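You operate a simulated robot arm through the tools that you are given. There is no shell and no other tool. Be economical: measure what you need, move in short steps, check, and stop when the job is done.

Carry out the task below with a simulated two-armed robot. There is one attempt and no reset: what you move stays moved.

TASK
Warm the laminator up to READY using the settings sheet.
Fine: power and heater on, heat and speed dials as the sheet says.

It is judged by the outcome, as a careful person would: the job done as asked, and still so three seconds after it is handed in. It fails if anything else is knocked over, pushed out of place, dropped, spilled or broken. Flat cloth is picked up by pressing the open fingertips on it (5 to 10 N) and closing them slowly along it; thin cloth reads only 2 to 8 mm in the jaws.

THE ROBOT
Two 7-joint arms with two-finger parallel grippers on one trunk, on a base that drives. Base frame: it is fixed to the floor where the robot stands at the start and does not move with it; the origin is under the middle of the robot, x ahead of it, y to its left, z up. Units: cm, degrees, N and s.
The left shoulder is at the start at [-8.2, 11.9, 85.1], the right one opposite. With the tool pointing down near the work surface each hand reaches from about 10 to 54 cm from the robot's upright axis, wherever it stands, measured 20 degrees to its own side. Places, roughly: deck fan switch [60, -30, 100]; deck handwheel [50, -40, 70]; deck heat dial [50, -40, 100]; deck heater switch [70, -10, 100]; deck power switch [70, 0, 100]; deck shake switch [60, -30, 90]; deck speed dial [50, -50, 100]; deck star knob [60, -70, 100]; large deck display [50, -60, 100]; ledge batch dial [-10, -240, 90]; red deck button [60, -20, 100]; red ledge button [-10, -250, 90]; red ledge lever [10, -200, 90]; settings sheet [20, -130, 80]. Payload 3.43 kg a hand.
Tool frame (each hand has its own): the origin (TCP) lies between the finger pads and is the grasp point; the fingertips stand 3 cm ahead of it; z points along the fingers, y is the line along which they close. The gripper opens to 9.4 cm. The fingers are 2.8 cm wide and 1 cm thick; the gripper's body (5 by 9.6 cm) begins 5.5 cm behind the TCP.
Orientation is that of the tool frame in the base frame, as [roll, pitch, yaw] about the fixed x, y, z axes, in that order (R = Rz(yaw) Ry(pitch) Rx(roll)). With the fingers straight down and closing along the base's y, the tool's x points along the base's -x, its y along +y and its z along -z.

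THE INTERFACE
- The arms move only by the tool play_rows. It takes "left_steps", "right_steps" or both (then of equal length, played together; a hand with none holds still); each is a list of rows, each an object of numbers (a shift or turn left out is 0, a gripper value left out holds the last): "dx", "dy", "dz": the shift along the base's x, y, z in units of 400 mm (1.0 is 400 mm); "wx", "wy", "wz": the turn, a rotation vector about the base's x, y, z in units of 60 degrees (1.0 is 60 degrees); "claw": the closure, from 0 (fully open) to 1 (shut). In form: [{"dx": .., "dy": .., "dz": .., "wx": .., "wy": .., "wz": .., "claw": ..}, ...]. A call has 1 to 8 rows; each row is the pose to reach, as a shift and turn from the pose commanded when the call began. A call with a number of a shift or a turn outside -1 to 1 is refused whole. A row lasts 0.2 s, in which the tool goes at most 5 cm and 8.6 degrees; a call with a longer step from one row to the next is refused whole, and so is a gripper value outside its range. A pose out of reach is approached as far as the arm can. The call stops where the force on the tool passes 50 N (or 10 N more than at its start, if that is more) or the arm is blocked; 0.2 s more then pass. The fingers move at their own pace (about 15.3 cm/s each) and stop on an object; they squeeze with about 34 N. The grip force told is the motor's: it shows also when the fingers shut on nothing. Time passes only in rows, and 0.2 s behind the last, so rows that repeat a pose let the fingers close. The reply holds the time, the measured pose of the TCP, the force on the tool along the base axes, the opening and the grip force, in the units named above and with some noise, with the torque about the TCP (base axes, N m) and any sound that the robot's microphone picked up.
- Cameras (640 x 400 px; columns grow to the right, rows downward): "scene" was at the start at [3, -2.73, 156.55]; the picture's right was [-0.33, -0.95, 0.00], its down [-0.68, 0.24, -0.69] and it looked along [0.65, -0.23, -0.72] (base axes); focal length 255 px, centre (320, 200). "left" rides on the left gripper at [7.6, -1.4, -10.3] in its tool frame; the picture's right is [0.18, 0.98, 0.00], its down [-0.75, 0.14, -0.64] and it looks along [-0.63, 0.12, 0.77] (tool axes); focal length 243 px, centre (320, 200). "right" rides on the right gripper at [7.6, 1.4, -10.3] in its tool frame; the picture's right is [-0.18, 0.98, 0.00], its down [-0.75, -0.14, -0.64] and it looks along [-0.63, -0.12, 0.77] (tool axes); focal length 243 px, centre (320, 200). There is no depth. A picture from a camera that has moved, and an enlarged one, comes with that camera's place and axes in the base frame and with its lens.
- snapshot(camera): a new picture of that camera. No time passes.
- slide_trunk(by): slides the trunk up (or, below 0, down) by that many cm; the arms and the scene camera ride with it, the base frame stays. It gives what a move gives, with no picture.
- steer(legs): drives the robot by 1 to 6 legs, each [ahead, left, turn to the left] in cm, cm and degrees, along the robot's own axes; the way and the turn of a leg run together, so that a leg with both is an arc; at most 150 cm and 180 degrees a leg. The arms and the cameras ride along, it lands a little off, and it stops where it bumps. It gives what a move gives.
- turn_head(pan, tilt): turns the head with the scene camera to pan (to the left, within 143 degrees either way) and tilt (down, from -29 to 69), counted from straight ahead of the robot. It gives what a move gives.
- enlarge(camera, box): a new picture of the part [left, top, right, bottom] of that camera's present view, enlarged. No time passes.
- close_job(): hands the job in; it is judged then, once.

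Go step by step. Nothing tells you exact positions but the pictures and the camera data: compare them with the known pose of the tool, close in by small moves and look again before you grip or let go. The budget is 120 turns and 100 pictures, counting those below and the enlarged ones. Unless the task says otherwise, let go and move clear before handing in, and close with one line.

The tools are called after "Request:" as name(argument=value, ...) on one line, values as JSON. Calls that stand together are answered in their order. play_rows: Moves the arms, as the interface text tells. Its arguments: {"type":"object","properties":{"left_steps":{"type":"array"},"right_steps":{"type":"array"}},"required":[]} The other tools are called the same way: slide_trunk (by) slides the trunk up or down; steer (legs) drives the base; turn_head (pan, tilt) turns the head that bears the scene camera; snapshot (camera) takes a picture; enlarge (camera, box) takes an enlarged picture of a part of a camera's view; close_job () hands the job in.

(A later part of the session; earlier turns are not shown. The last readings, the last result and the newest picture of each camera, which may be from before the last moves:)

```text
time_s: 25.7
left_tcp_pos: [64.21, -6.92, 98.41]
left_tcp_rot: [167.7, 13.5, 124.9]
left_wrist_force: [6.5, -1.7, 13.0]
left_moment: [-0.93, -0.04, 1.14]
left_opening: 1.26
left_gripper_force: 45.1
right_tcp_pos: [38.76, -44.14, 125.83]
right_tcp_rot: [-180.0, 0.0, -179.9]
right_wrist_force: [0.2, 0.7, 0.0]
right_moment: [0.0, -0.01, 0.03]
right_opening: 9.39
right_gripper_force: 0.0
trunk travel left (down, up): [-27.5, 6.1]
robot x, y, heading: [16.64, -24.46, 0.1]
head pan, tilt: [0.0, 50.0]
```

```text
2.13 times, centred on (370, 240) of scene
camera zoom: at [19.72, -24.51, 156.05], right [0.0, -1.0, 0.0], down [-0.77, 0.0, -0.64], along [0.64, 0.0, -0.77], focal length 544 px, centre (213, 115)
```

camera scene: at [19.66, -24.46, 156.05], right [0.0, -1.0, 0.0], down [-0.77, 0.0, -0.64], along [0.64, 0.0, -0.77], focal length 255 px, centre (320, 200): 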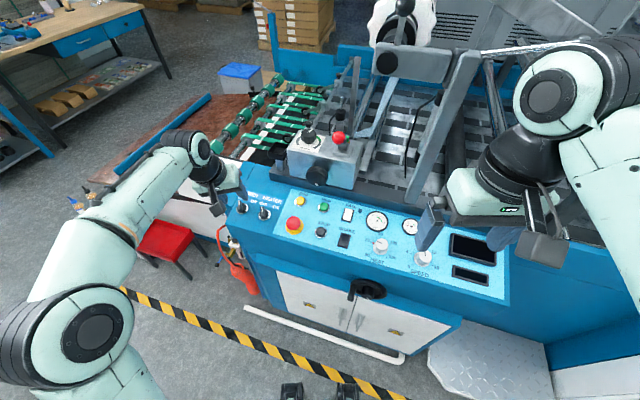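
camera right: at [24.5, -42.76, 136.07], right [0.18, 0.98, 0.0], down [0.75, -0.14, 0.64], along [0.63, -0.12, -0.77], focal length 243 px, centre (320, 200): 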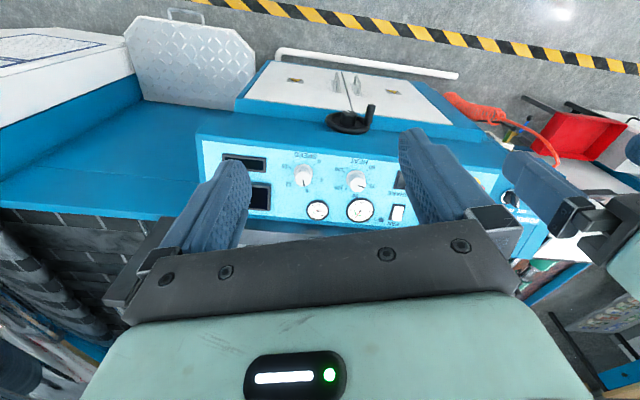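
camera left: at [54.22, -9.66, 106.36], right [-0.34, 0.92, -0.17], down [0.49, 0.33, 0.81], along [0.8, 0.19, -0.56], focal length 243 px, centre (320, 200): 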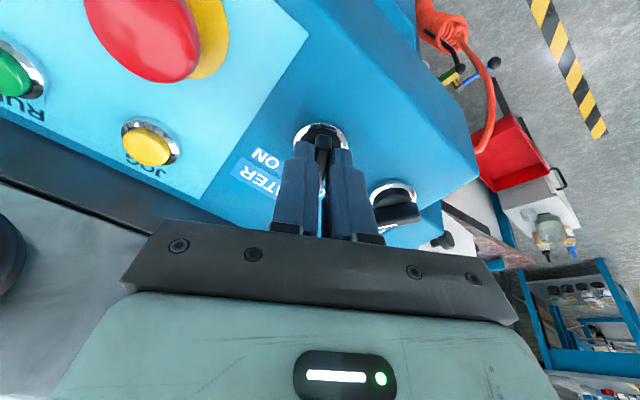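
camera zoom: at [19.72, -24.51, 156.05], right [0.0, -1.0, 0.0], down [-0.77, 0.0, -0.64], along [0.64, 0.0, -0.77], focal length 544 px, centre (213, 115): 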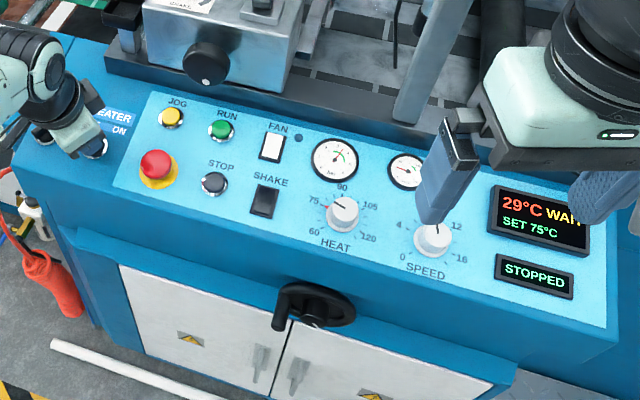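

The heater is on (29°C WAIT). Release and retreat the left hand.

Request:
play_rows(left_steps=[{"claw": 0.6}, {"claw": 0.55}, {"dx": -0.026, "dy": 0.006, "dz": 0.083}, {"dx": -0.0525, "dy": 0.012, "dz": 0.166}, {"dx": -0.14, "dy": 0.03, "dz": 0.22}, {"dx": -0.24, "dy": 0.06, "dz": 0.27}, {"dx": -0.34, "dy": 0.1, "dz": 0.32}, {"dx": -0.43, "dy": 0.15, "dz": 0.36}])

Request:
play_rows(right_steps=[{"dx": -0.05, "dy": -0.05, "claw": 0.3}, {"dx": -0.1, "dy": -0.1}, {"dx": -0.12, "dy": -0.18}])

Request:
enlarge(camera="scene", box=[220, 160, 520, 320])

Request:
enlarge(camera="scene", box=[350, 220, 450, 282])

```text
time_s: 27.5
left_tcp_pos: [46.78, -1.17, 112.87]
left_tcp_rot: [167.9, 13.3, 125.0]
left_wrist_force: [-0.4, 0.2, -0.7]
left_moment: [-0.02, 0.02, -0.03]
left_opening: 4.23
left_gripper_force: 0.0
right_tcp_pos: [38.8, -44.05, 125.96]
right_tcp_rot: [179.9, 0.2, -179.9]
right_wrist_force: [-0.4, -0.4, 0.0]
right_moment: [-0.05, -0.01, -0.02]
right_opening: 9.39
right_gripper_force: 0.0
trunk travel left (down, up): [-27.5, 6.1]
robot x, y, heading: [16.64, -24.4, 0.1]
head pan, tilt: [0.0, 50.0]
```

```text
time_s: 28.3
left_tcp_pos: [46.99, -1.19, 112.78]
left_tcp_rot: [167.9, 13.4, 124.9]
left_wrist_force: [0.3, 0.4, -0.5]
left_moment: [0.01, 0.0, 0.02]
left_opening: 4.22
left_gripper_force: 0.1
right_tcp_pos: [33.84, -51.37, 125.88]
right_tcp_rot: [179.9, 0.0, -179.8]
right_wrist_force: [0.3, -0.5, 0.0]
right_moment: [0.03, 0.01, -0.03]
right_opening: 6.59
right_gripper_force: 0.1
trunk travel left (down, up): [-27.5, 6.1]
robot x, y, heading: [16.57, -24.31, 0.3]
head pan, tilt: [0.0, 50.0]
```

```text
2.13 times, centred on (370, 240) of scene
camera zoom: at [19.71, -24.53, 156.05], right [0.0, -1.0, 0.0], down [-0.77, 0.0, -0.64], along [0.64, 0.0, -0.77], focal length 544 px, centre (213, 115)
```

zoom: 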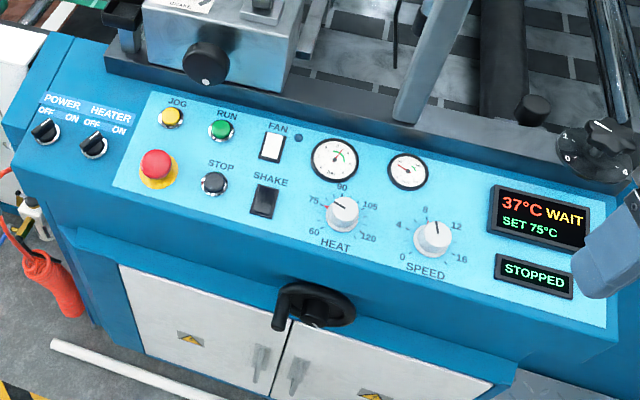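

```text
6.40 times, centred on (400, 251) of scene
camera zoom: at [19.71, -24.53, 156.05], right [0.0, -1.0, 0.0], down [-0.77, 0.0, -0.64], along [0.64, 0.0, -0.77], focal length 1632 px, centre (-192, -126)
```

zoom: 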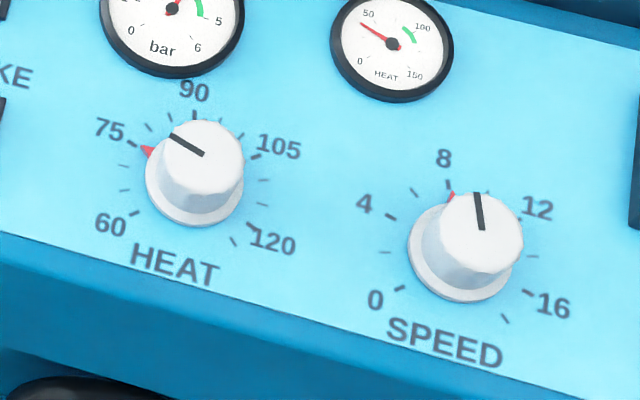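

Both selectors are ON. Heat indicator is at 75 (display SET 75), speed ≈8. Now I take a right-hand view to refine the knob positions and panel tilt.

Request:
enlarge(camera="right", box=[220, 100, 480, 262])

Request:
enlarge(camera="scene", box=[330, 190, 450, 282])

```text
2.46 times, centred on (350, 181) of right
camera zoom: at [26.34, -50.02, 136.17], right [0.18, 0.98, 0.0], down [0.75, -0.14, 0.64], along [0.63, -0.12, -0.77], focal length 597 px, centre (246, 247)
```

zoom: 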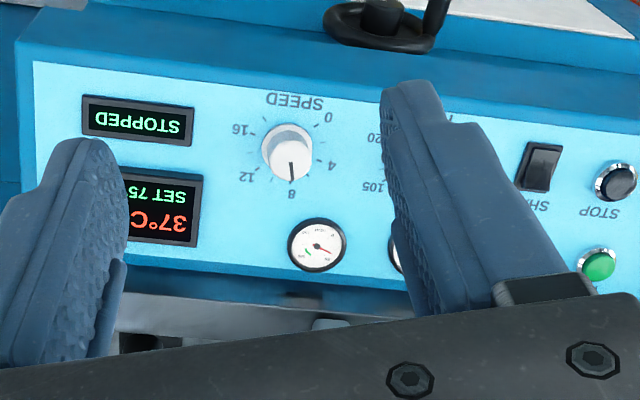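

```text
4.35 times, centred on (390, 236) of scene
camera zoom: at [19.71, -24.53, 156.05], right [0.0, -1.0, 0.0], down [-0.77, 0.0, -0.64], along [0.64, 0.0, -0.77], focal length 1109 px, centre (16, 44)
```

zoom: 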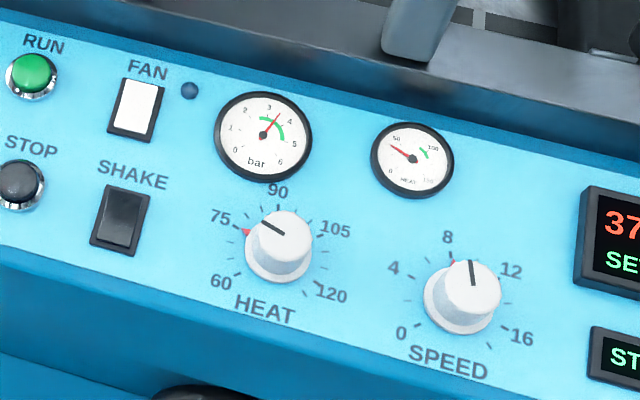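

Panel tilt looks nearer 12°. Heat knob base ≈[54,-41,94], height ~3 cm. I bring the right hand to hover above it, yawed +30° so it can then turn clockwise.

Request:
play_rows(right_steps=[{"dx": 0.05, "dy": 0.05, "dz": -0.05, "wz": 0.125}, {"dx": 0.11, "dy": 0.1, "dz": -0.11, "wz": 0.25}, {"dx": 0.17, "dy": 0.15, "dz": -0.18, "wz": 0.375}, {"dx": 0.22, "dy": 0.2, "dz": -0.25, "wz": 0.5}])

Request:
play_rows(right_steps=[{"dx": 0.06, "dy": 0.02, "dz": -0.07, "wx": -0.016, "wy": -0.047}, {"dx": 0.12, "dy": 0.04, "dz": -0.14, "wx": -0.032, "wy": -0.095}, {"dx": 0.17, "dy": 0.06, "dz": -0.21, "wx": -0.048, "wy": -0.142}, {"dx": 0.23, "dy": 0.078, "dz": -0.28, "wx": -0.065, "wy": -0.189}, {"dx": 0.23, "dy": 0.078, "dz": -0.28, "wx": -0.065, "wy": -0.189}])

Request:
snapshot(camera="right")

Request:
snapshot(camera="scene")

```text
time_s: 29.3
left_tcp_pos: [47.07, -1.15, 112.84]
left_tcp_rot: [168.0, 13.4, 125.0]
left_wrist_force: [0.9, 0.1, -0.2]
left_moment: [-0.01, -0.01, -0.03]
left_opening: 4.23
left_gripper_force: 0.1
right_tcp_pos: [42.64, -43.19, 115.82]
right_tcp_rot: [-180.0, 0.0, -149.6]
right_wrist_force: [-0.4, 0.3, 0.8]
right_moment: [0.03, 0.0, 0.0]
right_opening: 6.55
right_gripper_force: 0.1
trunk travel left (down, up): [-27.5, 6.1]
robot x, y, heading: [16.34, -24.15, 0.1]
head pan, tilt: [0.0, 50.0]
```

```text
time_s: 30.5
left_tcp_pos: [47.0, -1.1, 112.77]
left_tcp_rot: [167.9, 13.4, 124.9]
left_wrist_force: [-0.1, -0.9, -0.2]
left_moment: [-0.02, -0.02, 0.02]
left_opening: 4.24
left_gripper_force: 0.1
right_tcp_pos: [52.1, -39.99, 104.72]
right_tcp_rot: [-170.9, 7.9, -149.2]
right_wrist_force: [0.0, 0.6, 0.6]
right_moment: [0.02, -0.01, 0.0]
right_opening: 6.6
right_gripper_force: 0.0
trunk travel left (down, up): [-27.5, 6.1]
robot x, y, heading: [16.73, -24.5, 0.3]
head pan, tilt: [0.0, 50.0]
```

```text
60 pictures are left
camera right: at [42.97, -42.02, 113.56], right [-0.32, 0.94, -0.13], down [0.58, 0.3, 0.75], along [0.75, 0.17, -0.64], focal length 243 px, centre (320, 200)
```

right: 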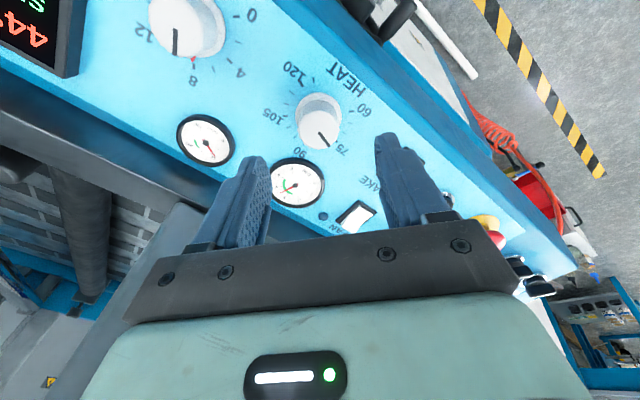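

```text
59 pictures are left
camera scene: at [19.67, -24.47, 156.05], right [0.0, -1.0, 0.0], down [-0.77, 0.0, -0.64], along [0.64, 0.0, -0.77], focal length 255 px, centre (320, 200)
```

scene: 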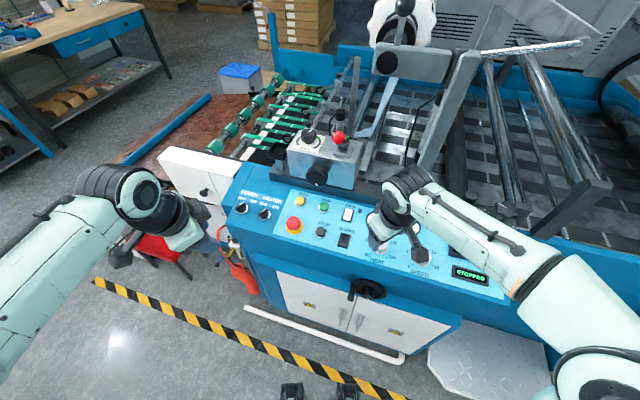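

The knob sits on the tool axis. Descend so the tips flank the knob, then close.

Request:
play_rows(right_steps=[{"dx": 0.007, "dy": -0.003, "dz": -0.04}, {"dx": 0.014, "dy": -0.006, "dz": -0.08}, {"dx": 0.02, "dy": -0.009, "dz": -0.11}, {"dx": 0.025, "dy": -0.0115, "dz": -0.1375}, {"dx": 0.025, "dy": -0.0115, "dz": -0.1375}])

Request:
snapshot(camera="right")

```text
time_s: 31.7
left_tcp_pos: [47.03, -1.18, 112.9]
left_tcp_rot: [167.9, 13.4, 125.1]
left_wrist_force: [0.3, -0.2, 0.8]
left_moment: [0.0, 0.0, -0.02]
left_opening: 4.24
left_gripper_force: 0.1
right_tcp_pos: [53.05, -40.53, 99.2]
right_tcp_rot: [-170.9, 7.8, -149.3]
right_wrist_force: [-0.3, -0.7, 0.0]
right_moment: [-0.01, -0.01, -0.01]
right_opening: 6.58
right_gripper_force: 0.1
trunk travel left (down, up): [-27.5, 6.1]
robot x, y, heading: [16.53, -24.19, -0.0]
head pan, tilt: [0.0, 50.0]
```

```text
58 pictures are left
camera right: at [44.01, -42.53, 107.89], right [-0.32, 0.94, -0.13], down [0.58, 0.3, 0.75], along [0.75, 0.17, -0.65], focal length 243 px, centre (320, 200)
```

right: 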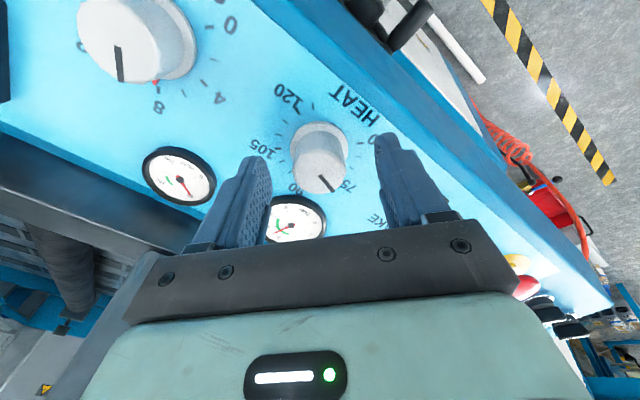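

Tips overlap the cap by ~1.5 cm and it is centred. Close.

Request:
play_rows(right_steps=[{"dx": 0.002, "dy": -0.001, "dz": -0.01}, {"dx": 0.002, "dy": -0.001, "dz": -0.01, "claw": 0.5}, {"dx": 0.002, "dy": -0.001, "dz": -0.01, "claw": 0.6}, {"dx": 0.002, "dy": -0.001, "dz": -0.01, "claw": 0.7}, {"dx": 0.002, "dy": -0.001, "dz": -0.01, "claw": 0.8}, {"dx": 0.002, "dy": -0.001, "dz": -0.01, "claw": 0.8}])

```text
time_s: 33.1
left_tcp_pos: [47.12, -1.22, 112.87]
left_tcp_rot: [168.0, 13.4, 124.9]
left_wrist_force: [0.7, 1.7, -0.1]
left_moment: [-0.01, 0.02, 0.0]
left_opening: 4.25
left_gripper_force: 0.0
right_tcp_pos: [53.33, -40.58, 98.7]
right_tcp_rot: [-171.0, 7.9, -149.2]
right_wrist_force: [5.5, -7.2, 3.2]
right_moment: [-0.4, -0.26, -0.13]
right_opening: 3.18
right_gripper_force: 45.2
trunk travel left (down, up): [-27.5, 6.1]
robot x, y, heading: [16.74, -24.15, 0.2]
head pan, tilt: [0.0, 50.0]
```

Holding the knob (3.18 cm). Turn clockwise 40° and read the display.

Request:
play_rows(right_steps=[{"wx": 0.0263, "wy": -0.009, "wz": -0.1304}, {"wx": 0.0525, "wy": -0.018, "wz": -0.2608}, {"wx": 0.0788, "wy": -0.027, "wz": -0.3912}, {"wx": 0.105, "wy": -0.036, "wz": -0.5216}, {"wx": 0.1313, "wy": -0.045, "wz": -0.652}, {"wx": 0.1313, "wy": -0.045, "wz": -0.652}])

Request:
enlarge(camera="scene", box=[330, 190, 530, 315])

Request:
snapshot(camera="right")

```text
time_s: 34.5
left_tcp_pos: [47.13, -1.07, 112.85]
left_tcp_rot: [168.0, 13.5, 125.0]
left_wrist_force: [0.7, -0.2, 0.0]
left_moment: [-0.03, 0.01, 0.0]
left_opening: 4.22
left_gripper_force: 0.0
right_tcp_pos: [53.17, -40.38, 98.74]
right_tcp_rot: [-178.4, 11.9, 170.3]
right_wrist_force: [10.3, 9.6, 1.9]
right_moment: [0.63, -0.36, 0.2]
right_opening: 3.16
right_gripper_force: 44.7
trunk travel left (down, up): [-27.5, 6.1]
robot x, y, heading: [17.03, -24.49, 0.2]
head pan, tilt: [0.0, 50.0]
```

```text
3.20 times, centred on (430, 252) of scene
camera zoom: at [19.87, -24.3, 156.04], right [0.0, -1.0, 0.0], down [-0.77, 0.0, -0.64], along [0.64, 0.0, -0.77], focal length 816 px, centre (-32, 32)
```

zoom: 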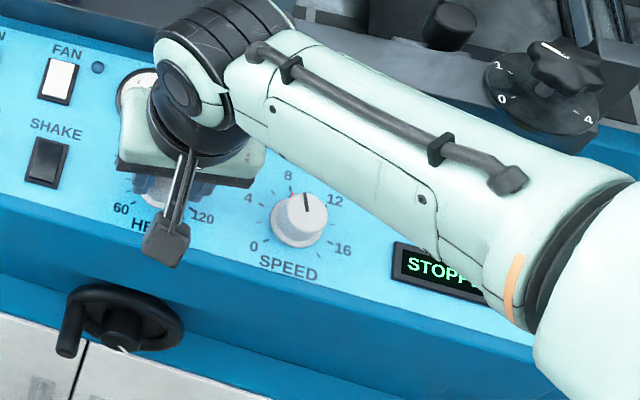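

```text
56 pictures are left
camera right: at [44.18, -37.07, 107.14], right [0.35, 0.94, 0.01], down [0.58, -0.22, 0.79], along [0.74, -0.27, -0.62], focal length 243 px, centre (320, 200)
```

right: 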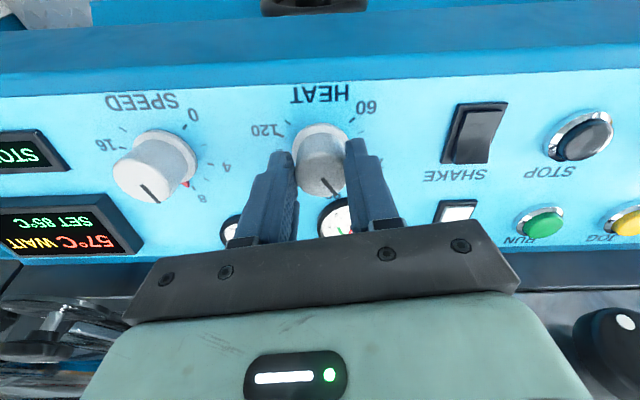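

SET 85 after 40°, as computed, and the right camera shows the display. Another 40°.

Request:
play_rows(right_steps=[{"wx": 0.0263, "wy": -0.009, "wz": -0.1304}, {"wx": 0.0525, "wy": -0.018, "wz": -0.2608}, {"wx": 0.0788, "wy": -0.027, "wz": -0.3912}, {"wx": 0.105, "wy": -0.036, "wz": -0.5216}, {"wx": 0.1313, "wy": -0.045, "wz": -0.652}, {"wx": 0.1313, "wy": -0.045, "wz": -0.652}])

Request:
snapshot(camera="right")

Request:
snapshot(camera="scene")

```text
time_s: 35.9
left_tcp_pos: [47.26, -0.76, 112.68]
left_tcp_rot: [168.0, 13.6, 125.1]
left_wrist_force: [0.2, 0.1, -0.3]
left_moment: [-0.02, 0.01, -0.01]
left_opening: 4.25
left_gripper_force: 0.0
right_tcp_pos: [53.41, -39.95, 98.71]
right_tcp_rot: [173.3, 10.3, 129.8]
right_wrist_force: [17.1, 29.3, -9.4]
right_moment: [1.09, -0.06, 0.36]
right_opening: 3.16
right_gripper_force: 44.5
trunk travel left (down, up): [-27.5, 6.1]
robot x, y, heading: [16.45, -24.36, 0.0]
head pan, tilt: [0.0, 50.0]
```

```text
55 pictures are left
camera right: at [47.69, -32.74, 107.57], right [0.85, 0.5, 0.14], down [0.24, -0.62, 0.75], along [0.46, -0.6, -0.65], focal length 243 px, centre (320, 200)
```

right: 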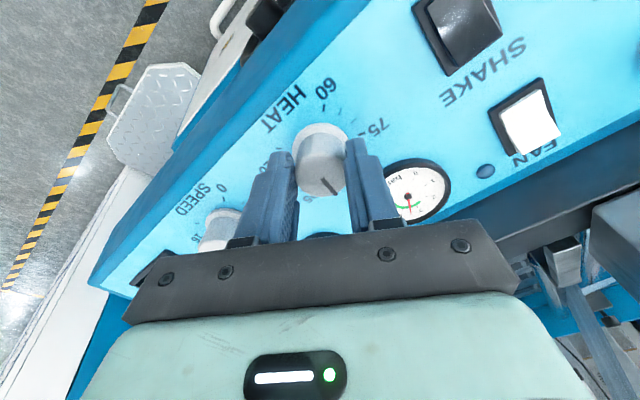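

```text
54 pictures are left
camera scene: at [20.03, -24.03, 156.03], right [0.0, -1.0, 0.0], down [-0.77, 0.0, -0.64], along [0.64, 0.0, -0.77], focal length 255 px, centre (320, 200)
```

scene: 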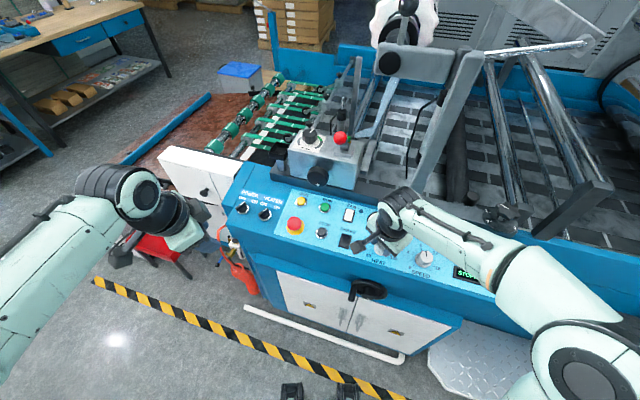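

The turn is done, with some side load. I relieve it, open, lift and read the display.

Request:
play_rows(right_steps=[{"dx": 0.005, "dy": 0.012}, {"dx": 0.005, "dy": 0.012, "claw": 0.6}, {"dx": 0.005, "dy": 0.012, "claw": 0.35}, {"dx": 0.005, "dy": 0.012, "claw": 0.3}, {"dx": -0.008, "dy": 0.016, "dz": 0.06}, {"dx": -0.02, "dy": 0.02, "dz": 0.12}, {"dx": -0.06, "dy": 0.02, "dz": 0.22}, {"dx": -0.14, "dy": 0.0, "dz": 0.3}])

Request:
snapshot(camera="right")

Request:
enlarge(camera="scene", box=[330, 190, 530, 315])

```text
time_s: 37.7
left_tcp_pos: [46.86, -1.24, 112.79]
left_tcp_rot: [167.9, 13.4, 125.0]
left_wrist_force: [0.5, 0.2, -0.2]
left_moment: [-0.02, -0.01, -0.03]
left_opening: 4.23
left_gripper_force: 0.1
right_tcp_pos: [47.39, -40.7, 110.45]
right_tcp_rot: [173.6, 10.3, 129.7]
right_wrist_force: [-0.7, 1.0, -0.2]
right_moment: [-0.04, -0.02, 0.02]
right_opening: 6.6
right_gripper_force: 0.0
trunk travel left (down, up): [-27.5, 6.1]
robot x, y, heading: [16.57, -24.68, -0.1]
head pan, tilt: [0.0, 50.0]
```

```text
53 pictures are left
camera right: at [41.75, -33.29, 119.37], right [0.86, 0.5, 0.14], down [0.24, -0.62, 0.75], along [0.46, -0.61, -0.65], focal length 243 px, centre (320, 200)
```

right: 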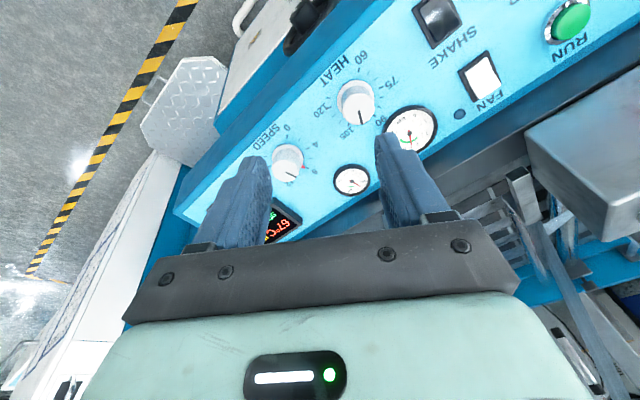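

```text
3.20 times, centred on (430, 252) of scene
camera zoom: at [19.59, -24.49, 156.04], right [0.0, -1.0, 0.0], down [-0.77, 0.0, -0.64], along [0.64, 0.0, -0.77], focal length 816 px, centre (-32, 32)
```

zoom: 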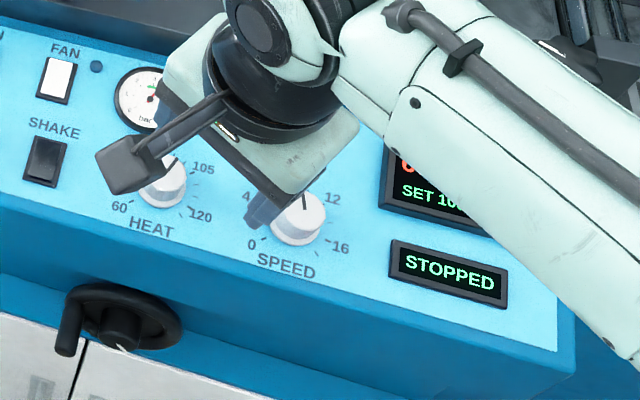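

The set value seems to overshoot (10x). I rotate the hand back and read the display with the right camera.

Request:
play_rows(right_steps=[{"wx": -0.0263, "wy": 0.009, "wz": 0.1304, "dx": -0.05}, {"wx": -0.0525, "wy": 0.018, "wz": 0.2608, "dx": -0.1}, {"wx": -0.0788, "wy": 0.027, "wz": 0.3912, "dx": -0.15}, {"wx": -0.105, "wy": 0.036, "wz": 0.5216, "dx": -0.15}, {"wx": -0.1313, "wy": 0.045, "wz": 0.652, "dx": -0.15}, {"wx": -0.1313, "wy": 0.045, "wz": 0.652, "dx": -0.15}])

Request:
snapshot(camera="right")

Request:
enlarge(camera="scene", box=[330, 190, 530, 315])

```text
time_s: 39.1
left_tcp_pos: [47.01, -1.13, 112.86]
left_tcp_rot: [167.8, 13.4, 125.1]
left_wrist_force: [-0.2, -0.7, 0.8]
left_moment: [0.0, -0.01, 0.01]
left_opening: 4.22
left_gripper_force: 0.1
right_tcp_pos: [41.42, -40.64, 110.85]
right_tcp_rot: [-178.1, 11.9, 170.3]
right_wrist_force: [0.1, 0.0, 0.6]
right_moment: [-0.04, 0.01, 0.0]
right_opening: 6.57
right_gripper_force: 0.0
trunk travel left (down, up): [-27.5, 6.1]
robot x, y, heading: [16.52, -24.57, 0.1]
head pan, tilt: [0.0, 50.0]
```

```text
51 pictures are left
camera right: at [32.54, -37.37, 119.16], right [0.35, 0.94, 0.01], down [0.58, -0.22, 0.79], along [0.74, -0.27, -0.62], focal length 243 px, centre (320, 200)
```

right: 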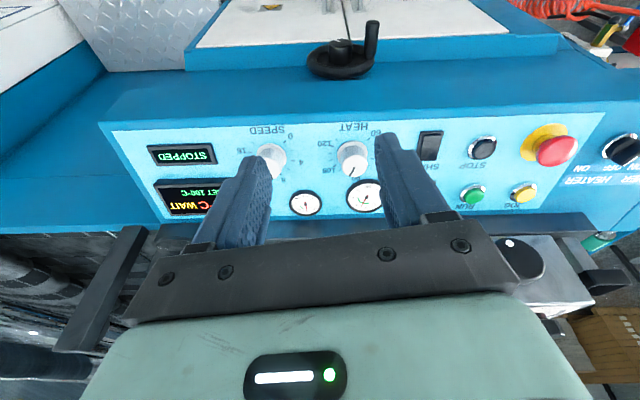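

```text
3.20 times, centred on (430, 252) of scene
camera zoom: at [19.73, -24.46, 156.05], right [0.0, -1.0, 0.0], down [-0.77, 0.0, -0.64], along [0.64, 0.0, -0.77], focal length 816 px, centre (-32, 32)
```

zoom: 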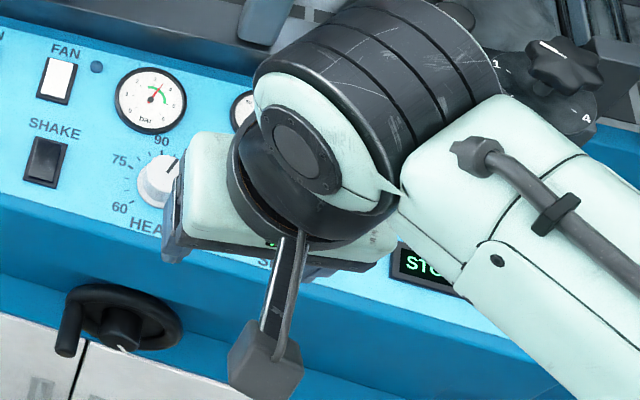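

Display says SET 100 (seems to round to 5). I inspect the dial mark closely.

Request:
enlarge(camera="right", box=[320, 120, 390, 185])

Request:
enlarge(camera="right", box=[140, 140, 230, 220])

```text
6.15 times, centred on (355, 152) of right
camera zoom: at [32.54, -37.37, 119.16], right [0.35, 0.94, 0.01], down [0.58, -0.22, 0.79], along [0.74, -0.27, -0.62], focal length 1493 px, centre (105, 492)
```

zoom: 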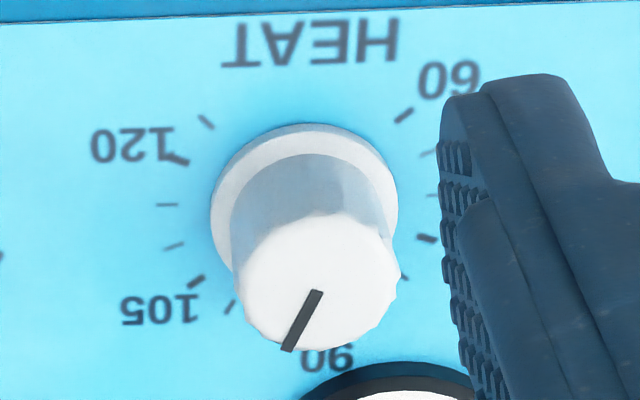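

```text
5.00 times, centred on (185, 180) of right
camera zoom: at [32.54, -37.37, 119.16], right [0.35, 0.94, 0.01], down [0.58, -0.22, 0.79], along [0.74, -0.27, -0.62], focal length 1213 px, centre (995, 300)
```

zoom: 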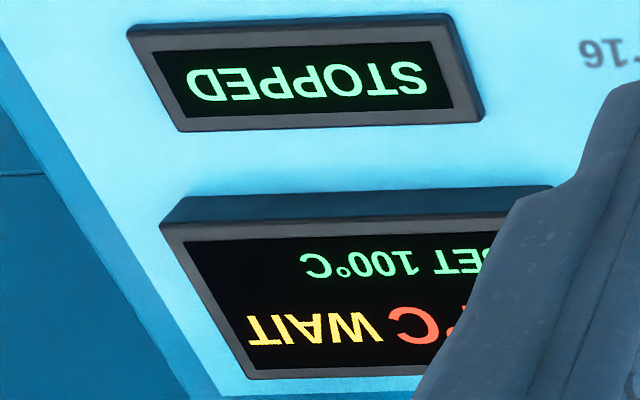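

The mark reads ≈99–100; I need to go back ~20° counter-clockwise. I re-grip the heat knob.

Request:
play_rows(right_steps=[{"dx": 0.11, "dy": 0.01, "dz": 0.0}, {"dx": 0.2, "dy": 0.015, "dz": -0.06}, {"dx": 0.27, "dy": 0.021, "dz": -0.14}, {"dx": 0.28, "dy": 0.018, "dz": -0.21}, {"dx": 0.29, "dy": 0.014, "dz": -0.26}, {"dx": 0.3, "dy": 0.011, "dz": -0.304}, {"dx": 0.3, "dy": 0.011, "dz": -0.304}])

Request:
snapshot(camera="right")

```text
time_s: 40.7
left_tcp_pos: [47.02, -1.24, 112.91]
left_tcp_rot: [167.9, 13.4, 125.0]
left_wrist_force: [0.8, 0.3, -0.6]
left_moment: [-0.01, 0.0, 0.01]
left_opening: 4.23
left_gripper_force: 0.0
right_tcp_pos: [53.3, -40.46, 98.5]
right_tcp_rot: [-178.0, 11.9, 170.3]
right_wrist_force: [0.7, 0.4, -0.3]
right_moment: [0.05, -0.01, 0.02]
right_opening: 6.61
right_gripper_force: 0.1
trunk travel left (down, up): [-27.5, 6.1]
robot x, y, heading: [16.52, -24.16, -0.0]
head pan, tilt: [0.0, 50.0]
```

```text
47 pictures are left
camera right: at [44.16, -37.05, 106.87], right [0.35, 0.94, 0.01], down [0.58, -0.22, 0.79], along [0.74, -0.27, -0.62], focal length 243 px, centre (320, 200)
```

right: 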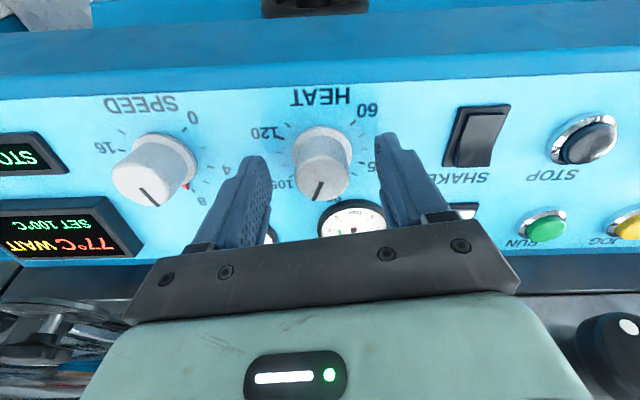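

Centred and the display is in view. Close, turn back 16° and read.

Request:
play_rows(right_steps=[{"claw": 0.5}, {"claw": 0.65}, {"claw": 0.8}, {"claw": 0.8}, {"claw": 0.8}, {"wx": -0.0263, "wy": 0.009, "wz": 0.1304}, {"wx": -0.0525, "wy": 0.018, "wz": 0.2608}, {"wx": -0.0525, "wy": 0.018, "wz": 0.2608}])

Request:
snapshot(camera="right")

```text
time_s: 42.5
left_tcp_pos: [46.93, -1.22, 112.92]
left_tcp_rot: [167.9, 13.5, 124.9]
left_wrist_force: [-0.6, 0.1, -0.2]
left_moment: [0.0, -0.01, -0.02]
left_opening: 4.22
left_gripper_force: 0.1
right_tcp_pos: [53.18, -40.42, 98.47]
right_tcp_rot: [-174.8, 10.8, -173.4]
right_wrist_force: [-11.6, -8.0, 1.4]
right_moment: [-0.41, -0.14, -0.11]
right_opening: 3.19
right_gripper_force: 45.6
trunk travel left (down, up): [-27.5, 6.1]
robot x, y, heading: [16.71, -24.23, 0.3]
head pan, tilt: [0.0, 50.0]
```

```text
46 pictures are left
camera right: at [43.71, -39.29, 106.98], right [0.08, 1.0, -0.05], down [0.62, -0.01, 0.78], along [0.78, -0.1, -0.62], focal length 243 px, centre (320, 200)
```

right: 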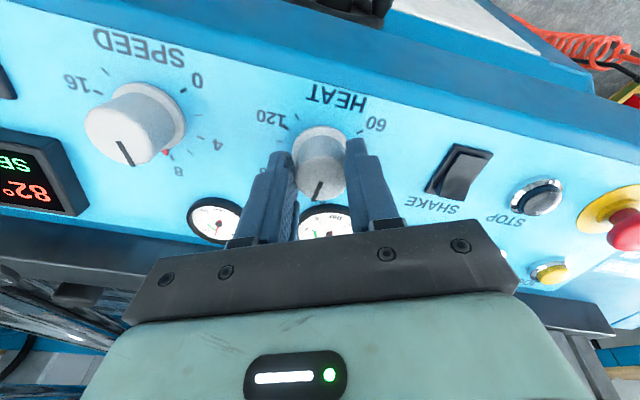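

Request:
enlarge(camera="scene", box=[380, 200, 540, 300])

Request:
enlarge(camera="right", box=[230, 80, 400, 240])

```text
4.00 times, centred on (460, 250) of scene
camera zoom: at [19.53, -24.58, 156.05], right [0.0, -1.0, 0.0], down [-0.77, 0.0, -0.64], along [0.64, 0.0, -0.77], focal length 1020 px, centre (-240, 0)
```

zoom: 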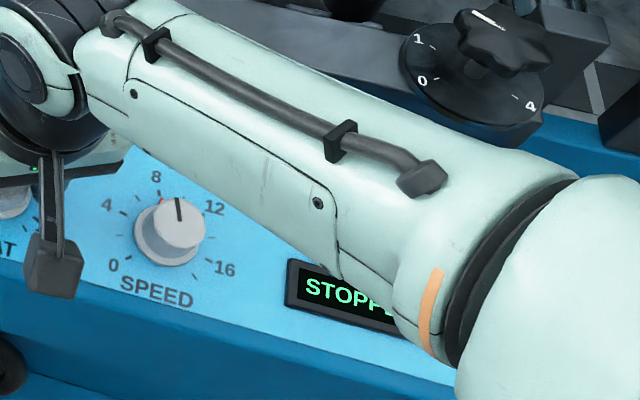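

```text
2.50 times, centred on (315, 160) of right
camera zoom: at [43.71, -39.29, 106.98], right [0.08, 1.0, -0.05], down [0.62, -0.01, 0.78], along [0.78, -0.1, -0.62], focal length 606 px, centre (332, 300)
```

zoom: 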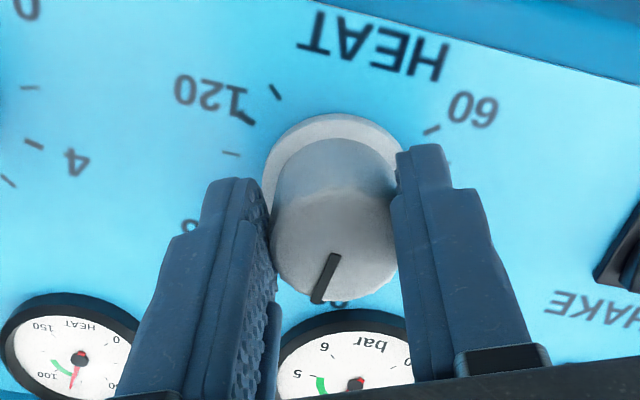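

I add 3° more, then release, lift and check.

Request:
play_rows(right_steps=[{"wx": -0.01, "wy": 0.0034, "wz": 0.049}, {"wx": -0.01, "wy": 0.0034, "wz": 0.049}, {"wx": -0.01, "wy": 0.0034, "wz": 0.049, "claw": 0.6}, {"wx": -0.01, "wy": 0.0034, "wz": 0.049, "claw": 0.3}, {"wx": -0.01, "wy": 0.0034, "wz": 0.049, "claw": 0.3}, {"wx": -0.01, "wy": 0.0034, "wz": 0.049, "dx": -0.02, "dy": 0.007, "dz": 0.1}, {"wx": -0.01, "wy": 0.0034, "wz": 0.049, "dx": -0.09, "dy": 0.01, "dz": 0.18}, {"wx": -0.01, "wy": 0.0034, "wz": 0.049, "dx": -0.18, "dy": 0.0, "dz": 0.25}])

Request:
snapshot(camera="right")

```text
time_s: 44.3
left_tcp_pos: [46.77, -1.18, 112.8]
left_tcp_rot: [167.9, 13.5, 124.8]
left_wrist_force: [0.0, 0.3, 0.6]
left_moment: [-0.02, -0.02, 0.0]
left_opening: 4.22
left_gripper_force: 0.0
right_tcp_pos: [46.26, -40.46, 108.76]
right_tcp_rot: [-174.3, 10.6, -170.3]
right_wrist_force: [0.1, 0.0, 0.6]
right_moment: [0.02, -0.02, -0.02]
right_opening: 6.57
right_gripper_force: 0.0
trunk travel left (down, up): [-27.5, 6.1]
robot x, y, heading: [16.19, -24.32, 0.1]
head pan, tilt: [0.0, 50.0]
```

```text
43 pictures are left
camera right: at [36.7, -39.63, 117.2], right [0.03, 1.0, -0.06], down [0.62, 0.03, 0.78], along [0.78, -0.06, -0.62], focal length 243 px, centre (320, 200)
```

right: 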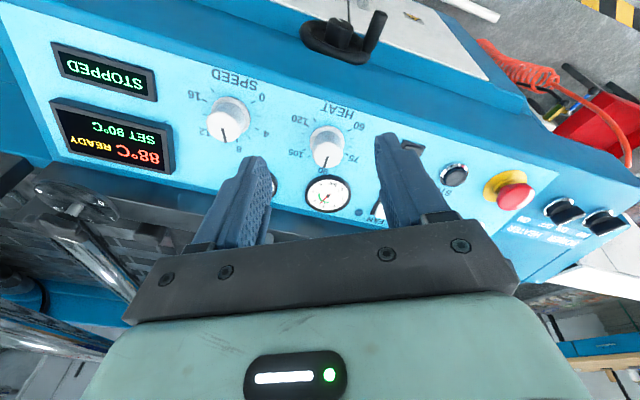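

Request:
enlarge(camera="right", box=[40, 40, 180, 180])

Request:
enlarge(camera="right", box=[270, 90, 390, 190])

```text
2.86 times, centred on (110, 110) of right
camera zoom: at [36.7, -39.63, 117.2], right [0.03, 1.0, -0.06], down [0.62, 0.03, 0.78], along [0.78, -0.06, -0.62], focal length 693 px, centre (920, 457)
```

zoom: 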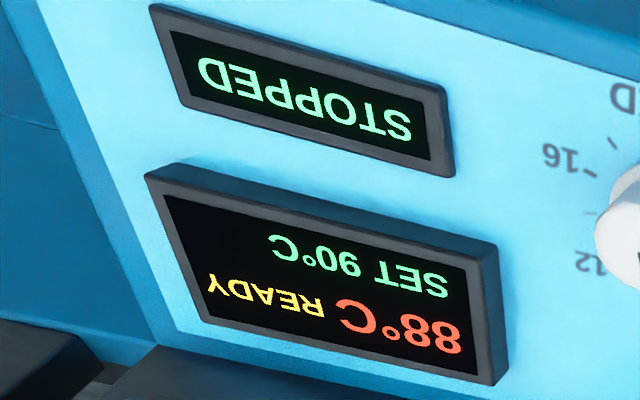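

```text
4.00 times, centred on (330, 140) of right
camera zoom: at [36.7, -39.63, 117.2], right [0.03, 1.0, -0.06], down [0.62, 0.03, 0.78], along [0.78, -0.06, -0.62], focal length 970 px, centre (280, 440)
```

zoom: 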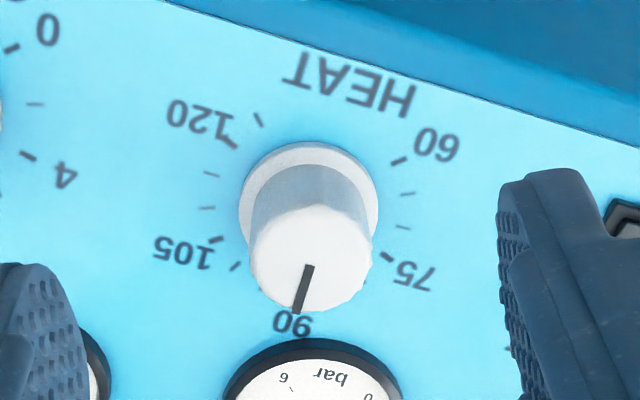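

SET now reads 90. I get a clean scene view of the dial to learn how knob angle maps.

Request:
play_rows(right_steps=[{"dx": -0.08, "dy": -0.06, "dz": 0.06}, {"dx": -0.16, "dy": -0.12, "dz": 0.12}, {"dx": -0.22, "dy": -0.2, "dz": 0.18}, {"dx": -0.26, "dy": -0.27, "dz": 0.24}])

Request:
enlarge(camera="scene", box=[350, 220, 450, 282])

Request:
enlarge(camera="scene", box=[350, 220, 410, 260])

```text
time_s: 45.3
left_tcp_pos: [47.0, -1.09, 112.9]
left_tcp_rot: [167.9, 13.4, 125.1]
left_wrist_force: [0.3, -0.1, -0.2]
left_moment: [0.02, 0.0, 0.03]
left_opening: 4.22
left_gripper_force: 0.1
right_tcp_pos: [35.71, -50.96, 118.52]
right_tcp_rot: [-174.2, 10.6, -170.3]
right_wrist_force: [-0.1, 0.1, 0.7]
right_moment: [0.02, 0.01, -0.02]
right_opening: 6.54
right_gripper_force: 0.0
trunk travel left (down, up): [-27.5, 6.1]
robot x, y, heading: [17.16, -24.65, -0.1]
head pan, tilt: [0.0, 50.0]
```

```text
6.40 times, centred on (400, 251) of scene
camera zoom: at [19.68, -24.48, 156.04], right [0.0, -1.0, 0.0], down [-0.77, 0.0, -0.64], along [0.64, 0.0, -0.77], focal length 1632 px, centre (-192, -126)
```

zoom: 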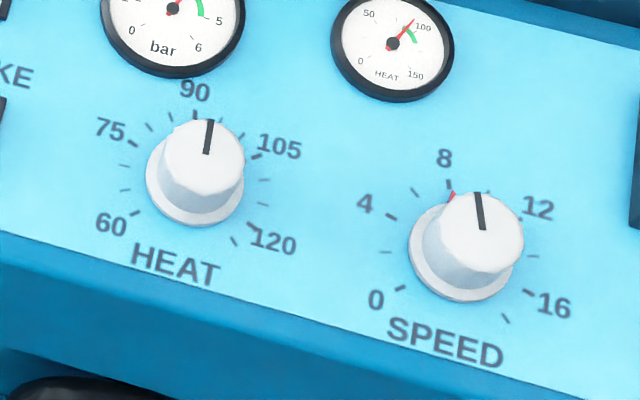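

```text
10.00 times, centred on (380, 240) of scene
camera zoom: at [19.68, -24.48, 156.04], right [0.0, -1.0, 0.0], down [-0.77, 0.0, -0.64], along [0.64, 0.0, -0.77], focal length 2550 px, centre (-280, -200)
```

zoom: 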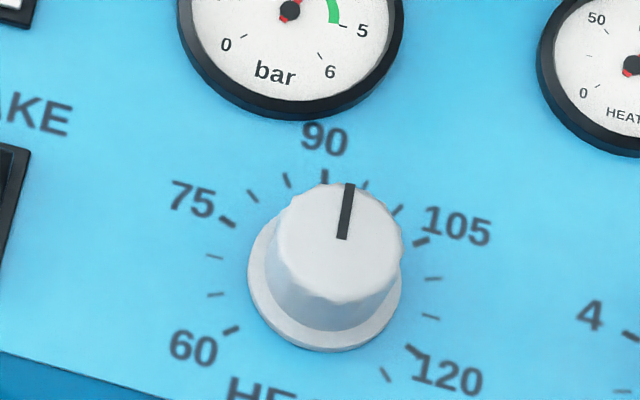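

The dial is continuous (mark ≈91.7, display rounds to 5); stored side force rolled the knob on release. I re-grip, turn +13°, and relieve side force before opening.

Request:
play_rows(right_steps=[{"dx": 0.08, "dy": 0.07, "dz": -0.05}, {"dx": 0.16, "dy": 0.14, "dz": -0.1}, {"dx": 0.24, "dy": 0.2, "dz": -0.16}, {"dx": 0.32, "dy": 0.25, "dz": -0.23}, {"dx": 0.4075, "dy": 0.2725, "dz": -0.29}, {"dx": 0.415, "dy": 0.27, "dz": -0.38}, {"dx": 0.43, "dy": 0.266, "dz": -0.45}, {"dx": 0.4385, "dy": 0.263, "dz": -0.5}])

Request:
play_rows(right_steps=[{"claw": 0.5}, {"claw": 0.6}, {"claw": 0.65}, {"claw": 0.7}, {"claw": 0.7}])

Request:
snapshot(camera="right")

```text
time_s: 47.1
left_tcp_pos: [47.06, -1.2, 112.79]
left_tcp_rot: [168.0, 13.4, 125.1]
left_wrist_force: [-0.6, -0.3, -0.8]
left_moment: [-0.02, 0.0, 0.02]
left_opening: 4.21
left_gripper_force: 0.1
right_tcp_pos: [53.25, -40.52, 98.26]
right_tcp_rot: [-174.3, 10.6, -170.3]
right_wrist_force: [-0.3, -0.1, 0.8]
right_moment: [-0.01, -0.02, -0.01]
right_opening: 6.59
right_gripper_force: 0.1
trunk travel left (down, up): [-27.5, 6.1]
robot x, y, heading: [16.76, -24.15, 0.3]
head pan, tilt: [0.0, 50.0]
```

```text
time_s: 48.3
left_tcp_pos: [46.94, -1.21, 112.88]
left_tcp_rot: [167.8, 13.4, 125.0]
left_wrist_force: [0.1, 0.3, -0.6]
left_moment: [0.0, 0.0, 0.01]
left_opening: 4.22
left_gripper_force: 0.1
right_tcp_pos: [53.29, -40.54, 98.31]
right_tcp_rot: [-174.3, 10.7, -170.3]
right_wrist_force: [-0.1, 1.8, -1.7]
right_moment: [0.12, -0.14, 0.1]
right_opening: 3.22
right_gripper_force: 45.1
trunk travel left (down, up): [-27.5, 6.1]
robot x, y, heading: [16.71, -24.31, -0.1]
head pan, tilt: [0.0, 50.0]
```

```text
38 pictures are left
camera right: at [43.78, -39.76, 106.81], right [0.03, 1.0, -0.06], down [0.63, 0.03, 0.78], along [0.78, -0.06, -0.62], focal length 243 px, centre (320, 200)
```

right: 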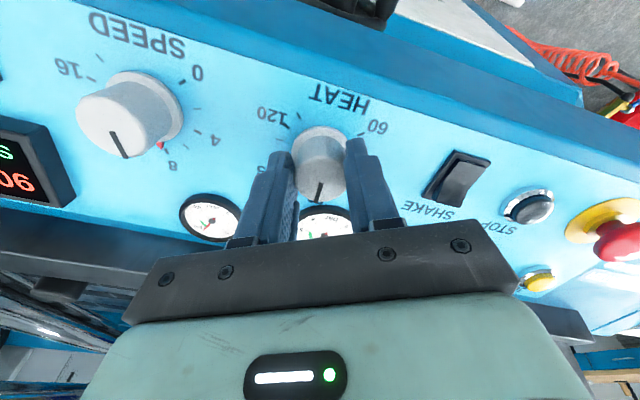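

Gripped with almost no side force. Turn clockwise 13°.

Request:
play_rows(right_steps=[{"wx": 0.0215, "wy": -0.0074, "wz": -0.106}, {"wx": 0.0427, "wy": -0.0147, "wz": -0.212}, {"wx": 0.0427, "wy": -0.0147, "wz": -0.212}])

Request:
snapshot(camera="right")

```text
time_s: 49.1
left_tcp_pos: [46.96, -1.22, 112.83]
left_tcp_rot: [168.0, 13.3, 125.1]
left_wrist_force: [-0.3, 0.1, -0.1]
left_moment: [0.04, 0.0, 0.01]
left_opening: 4.23
left_gripper_force: 0.0
right_tcp_pos: [53.39, -40.46, 98.38]
right_tcp_rot: [-176.9, 11.6, 176.4]
right_wrist_force: [-3.2, 4.7, -4.9]
right_moment: [0.31, -0.81, 0.13]
right_opening: 3.21
right_gripper_force: 45.2
trunk travel left (down, up): [-27.5, 6.1]
robot x, y, heading: [16.71, -24.46, 0.2]
head pan, tilt: [0.0, 50.0]
```

```text
37 pictures are left
camera right: at [44.02, -37.89, 106.73], right [0.25, 0.97, -0.02], down [0.6, -0.14, 0.79], along [0.76, -0.21, -0.62], focal length 243 px, centre (320, 200)
```

right: 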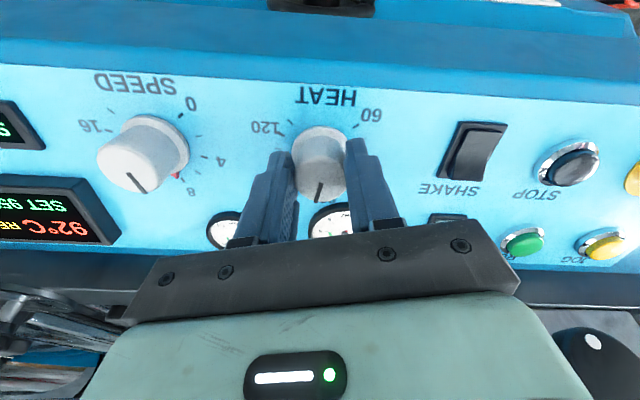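

SET 95 now. Open gently and lift straight off.

Request:
play_rows(right_steps=[{"dx": -0.001, "dy": 0.002, "claw": 0.64}, {"dx": -0.001, "dy": 0.002, "claw": 0.6}, {"dx": -0.001, "dy": 0.002, "claw": 0.4}, {"dx": -0.001, "dy": 0.002, "claw": 0.3}, {"dx": -0.02, "dy": 0.009, "dz": 0.1}, {"dx": -0.1, "dy": -0.02, "dz": 0.17}, {"dx": -0.18, "dy": -0.08, "dz": 0.24}, {"dx": -0.26, "dy": -0.14, "dz": 0.31}])

Request:
play_rows(right_steps=[{"dx": -0.08, "dy": -0.06, "dz": 0.06}, {"dx": -0.16, "dy": -0.13, "dz": 0.1}])

Request:
enlarge(camera="scene", box=[350, 220, 410, 260])

Request:
enlarge(camera="scene", box=[330, 190, 530, 315])

```text
time_s: 50.9
left_tcp_pos: [46.96, -1.08, 112.82]
left_tcp_rot: [167.9, 13.3, 125.0]
left_wrist_force: [0.7, -0.6, 0.4]
left_moment: [-0.03, -0.04, -0.02]
left_opening: 4.22
left_gripper_force: 0.1
right_tcp_pos: [43.11, -46.07, 110.82]
right_tcp_rot: [-177.0, 11.6, 176.5]
right_wrist_force: [1.3, 0.3, -0.3]
right_moment: [-0.02, 0.01, 0.01]
right_opening: 6.56
right_gripper_force: 0.0
trunk travel left (down, up): [-27.5, 6.1]
robot x, y, heading: [16.37, -24.36, 0.1]
head pan, tilt: [0.0, 50.0]
```

```text
time_s: 51.5
left_tcp_pos: [47.07, -1.17, 112.91]
left_tcp_rot: [167.9, 13.4, 125.0]
left_wrist_force: [0.1, -0.1, -0.6]
left_moment: [0.03, -0.01, -0.02]
left_opening: 4.23
left_gripper_force: 0.2
right_tcp_pos: [36.56, -51.31, 114.78]
right_tcp_rot: [-176.9, 11.6, 176.5]
right_wrist_force: [1.2, -0.1, -0.1]
right_moment: [-0.02, 0.03, 0.04]
right_opening: 6.58
right_gripper_force: 0.0
trunk travel left (down, up): [-27.5, 6.1]
robot x, y, heading: [16.44, -24.46, 0.1]
head pan, tilt: [0.0, 50.0]
```

```text
10.00 times, centred on (380, 240) of scene
camera zoom: at [19.65, -24.49, 156.04], right [0.0, -1.0, 0.0], down [-0.77, 0.0, -0.64], along [0.64, 0.0, -0.77], focal length 2550 px, centre (-280, -200)
```

zoom: 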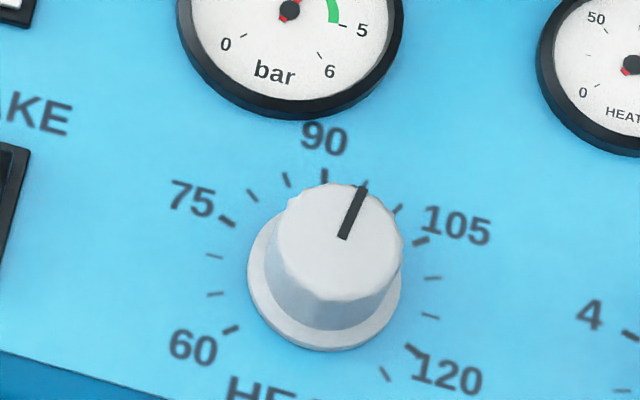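

```text
3.20 times, centred on (430, 252) of scene
camera zoom: at [19.65, -24.49, 156.04], right [0.0, -1.0, 0.0], down [-0.77, 0.0, -0.64], along [0.64, 0.0, -0.77], focal length 816 px, centre (-32, 32)
```

zoom: 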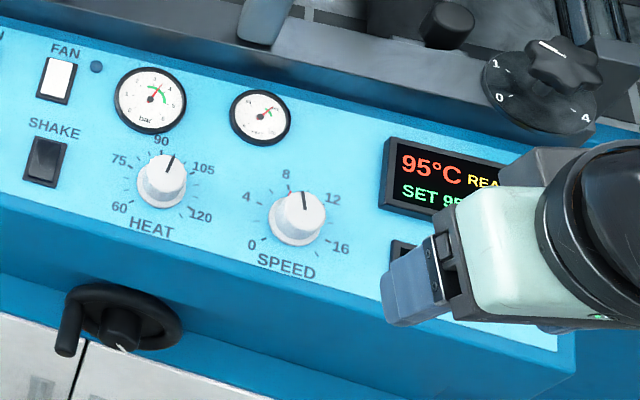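

Heat is at 95°C, READY. Now hover the right hand over the speed knob (≈[50.2,-50.9]).

Request:
play_rows(right_steps=[{"dx": 0.09, "dy": 0.005, "dz": -0.04, "claw": 0.42}, {"dx": 0.18, "dy": 0.01, "dz": -0.1}, {"dx": 0.25, "dy": 0.015, "dz": -0.18}, {"dx": 0.31, "dy": 0.02, "dz": -0.2625}, {"dx": 0.31, "dy": 0.02, "dz": -0.2625}])

Request:
snapshot(camera="right")

```text
time_s: 52.7
left_tcp_pos: [46.98, -1.21, 112.78]
left_tcp_rot: [167.9, 13.4, 125.0]
left_wrist_force: [-0.4, -0.9, -0.4]
left_moment: [0.03, 0.0, 0.04]
left_opening: 4.23
left_gripper_force: 0.1
right_tcp_pos: [48.64, -50.48, 104.0]
right_tcp_rot: [-176.9, 11.7, 176.5]
right_wrist_force: [-0.9, 0.0, -0.3]
right_moment: [0.01, 0.01, 0.01]
right_opening: 5.42
right_gripper_force: 0.2
trunk travel left (down, up): [-27.5, 6.1]
robot x, y, heading: [16.48, -24.63, 0.1]
head pan, tilt: [0.0, 50.0]
```

```text
34 pictures are left
camera right: at [39.43, -47.92, 112.34], right [0.25, 0.97, -0.02], down [0.6, -0.14, 0.79], along [0.76, -0.21, -0.62], focal length 243 px, centre (320, 200)
```

right: 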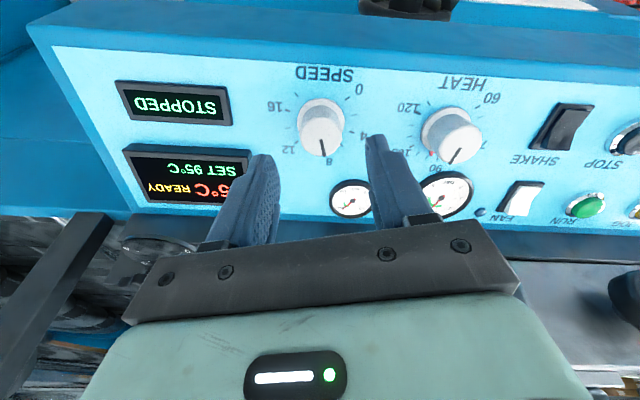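

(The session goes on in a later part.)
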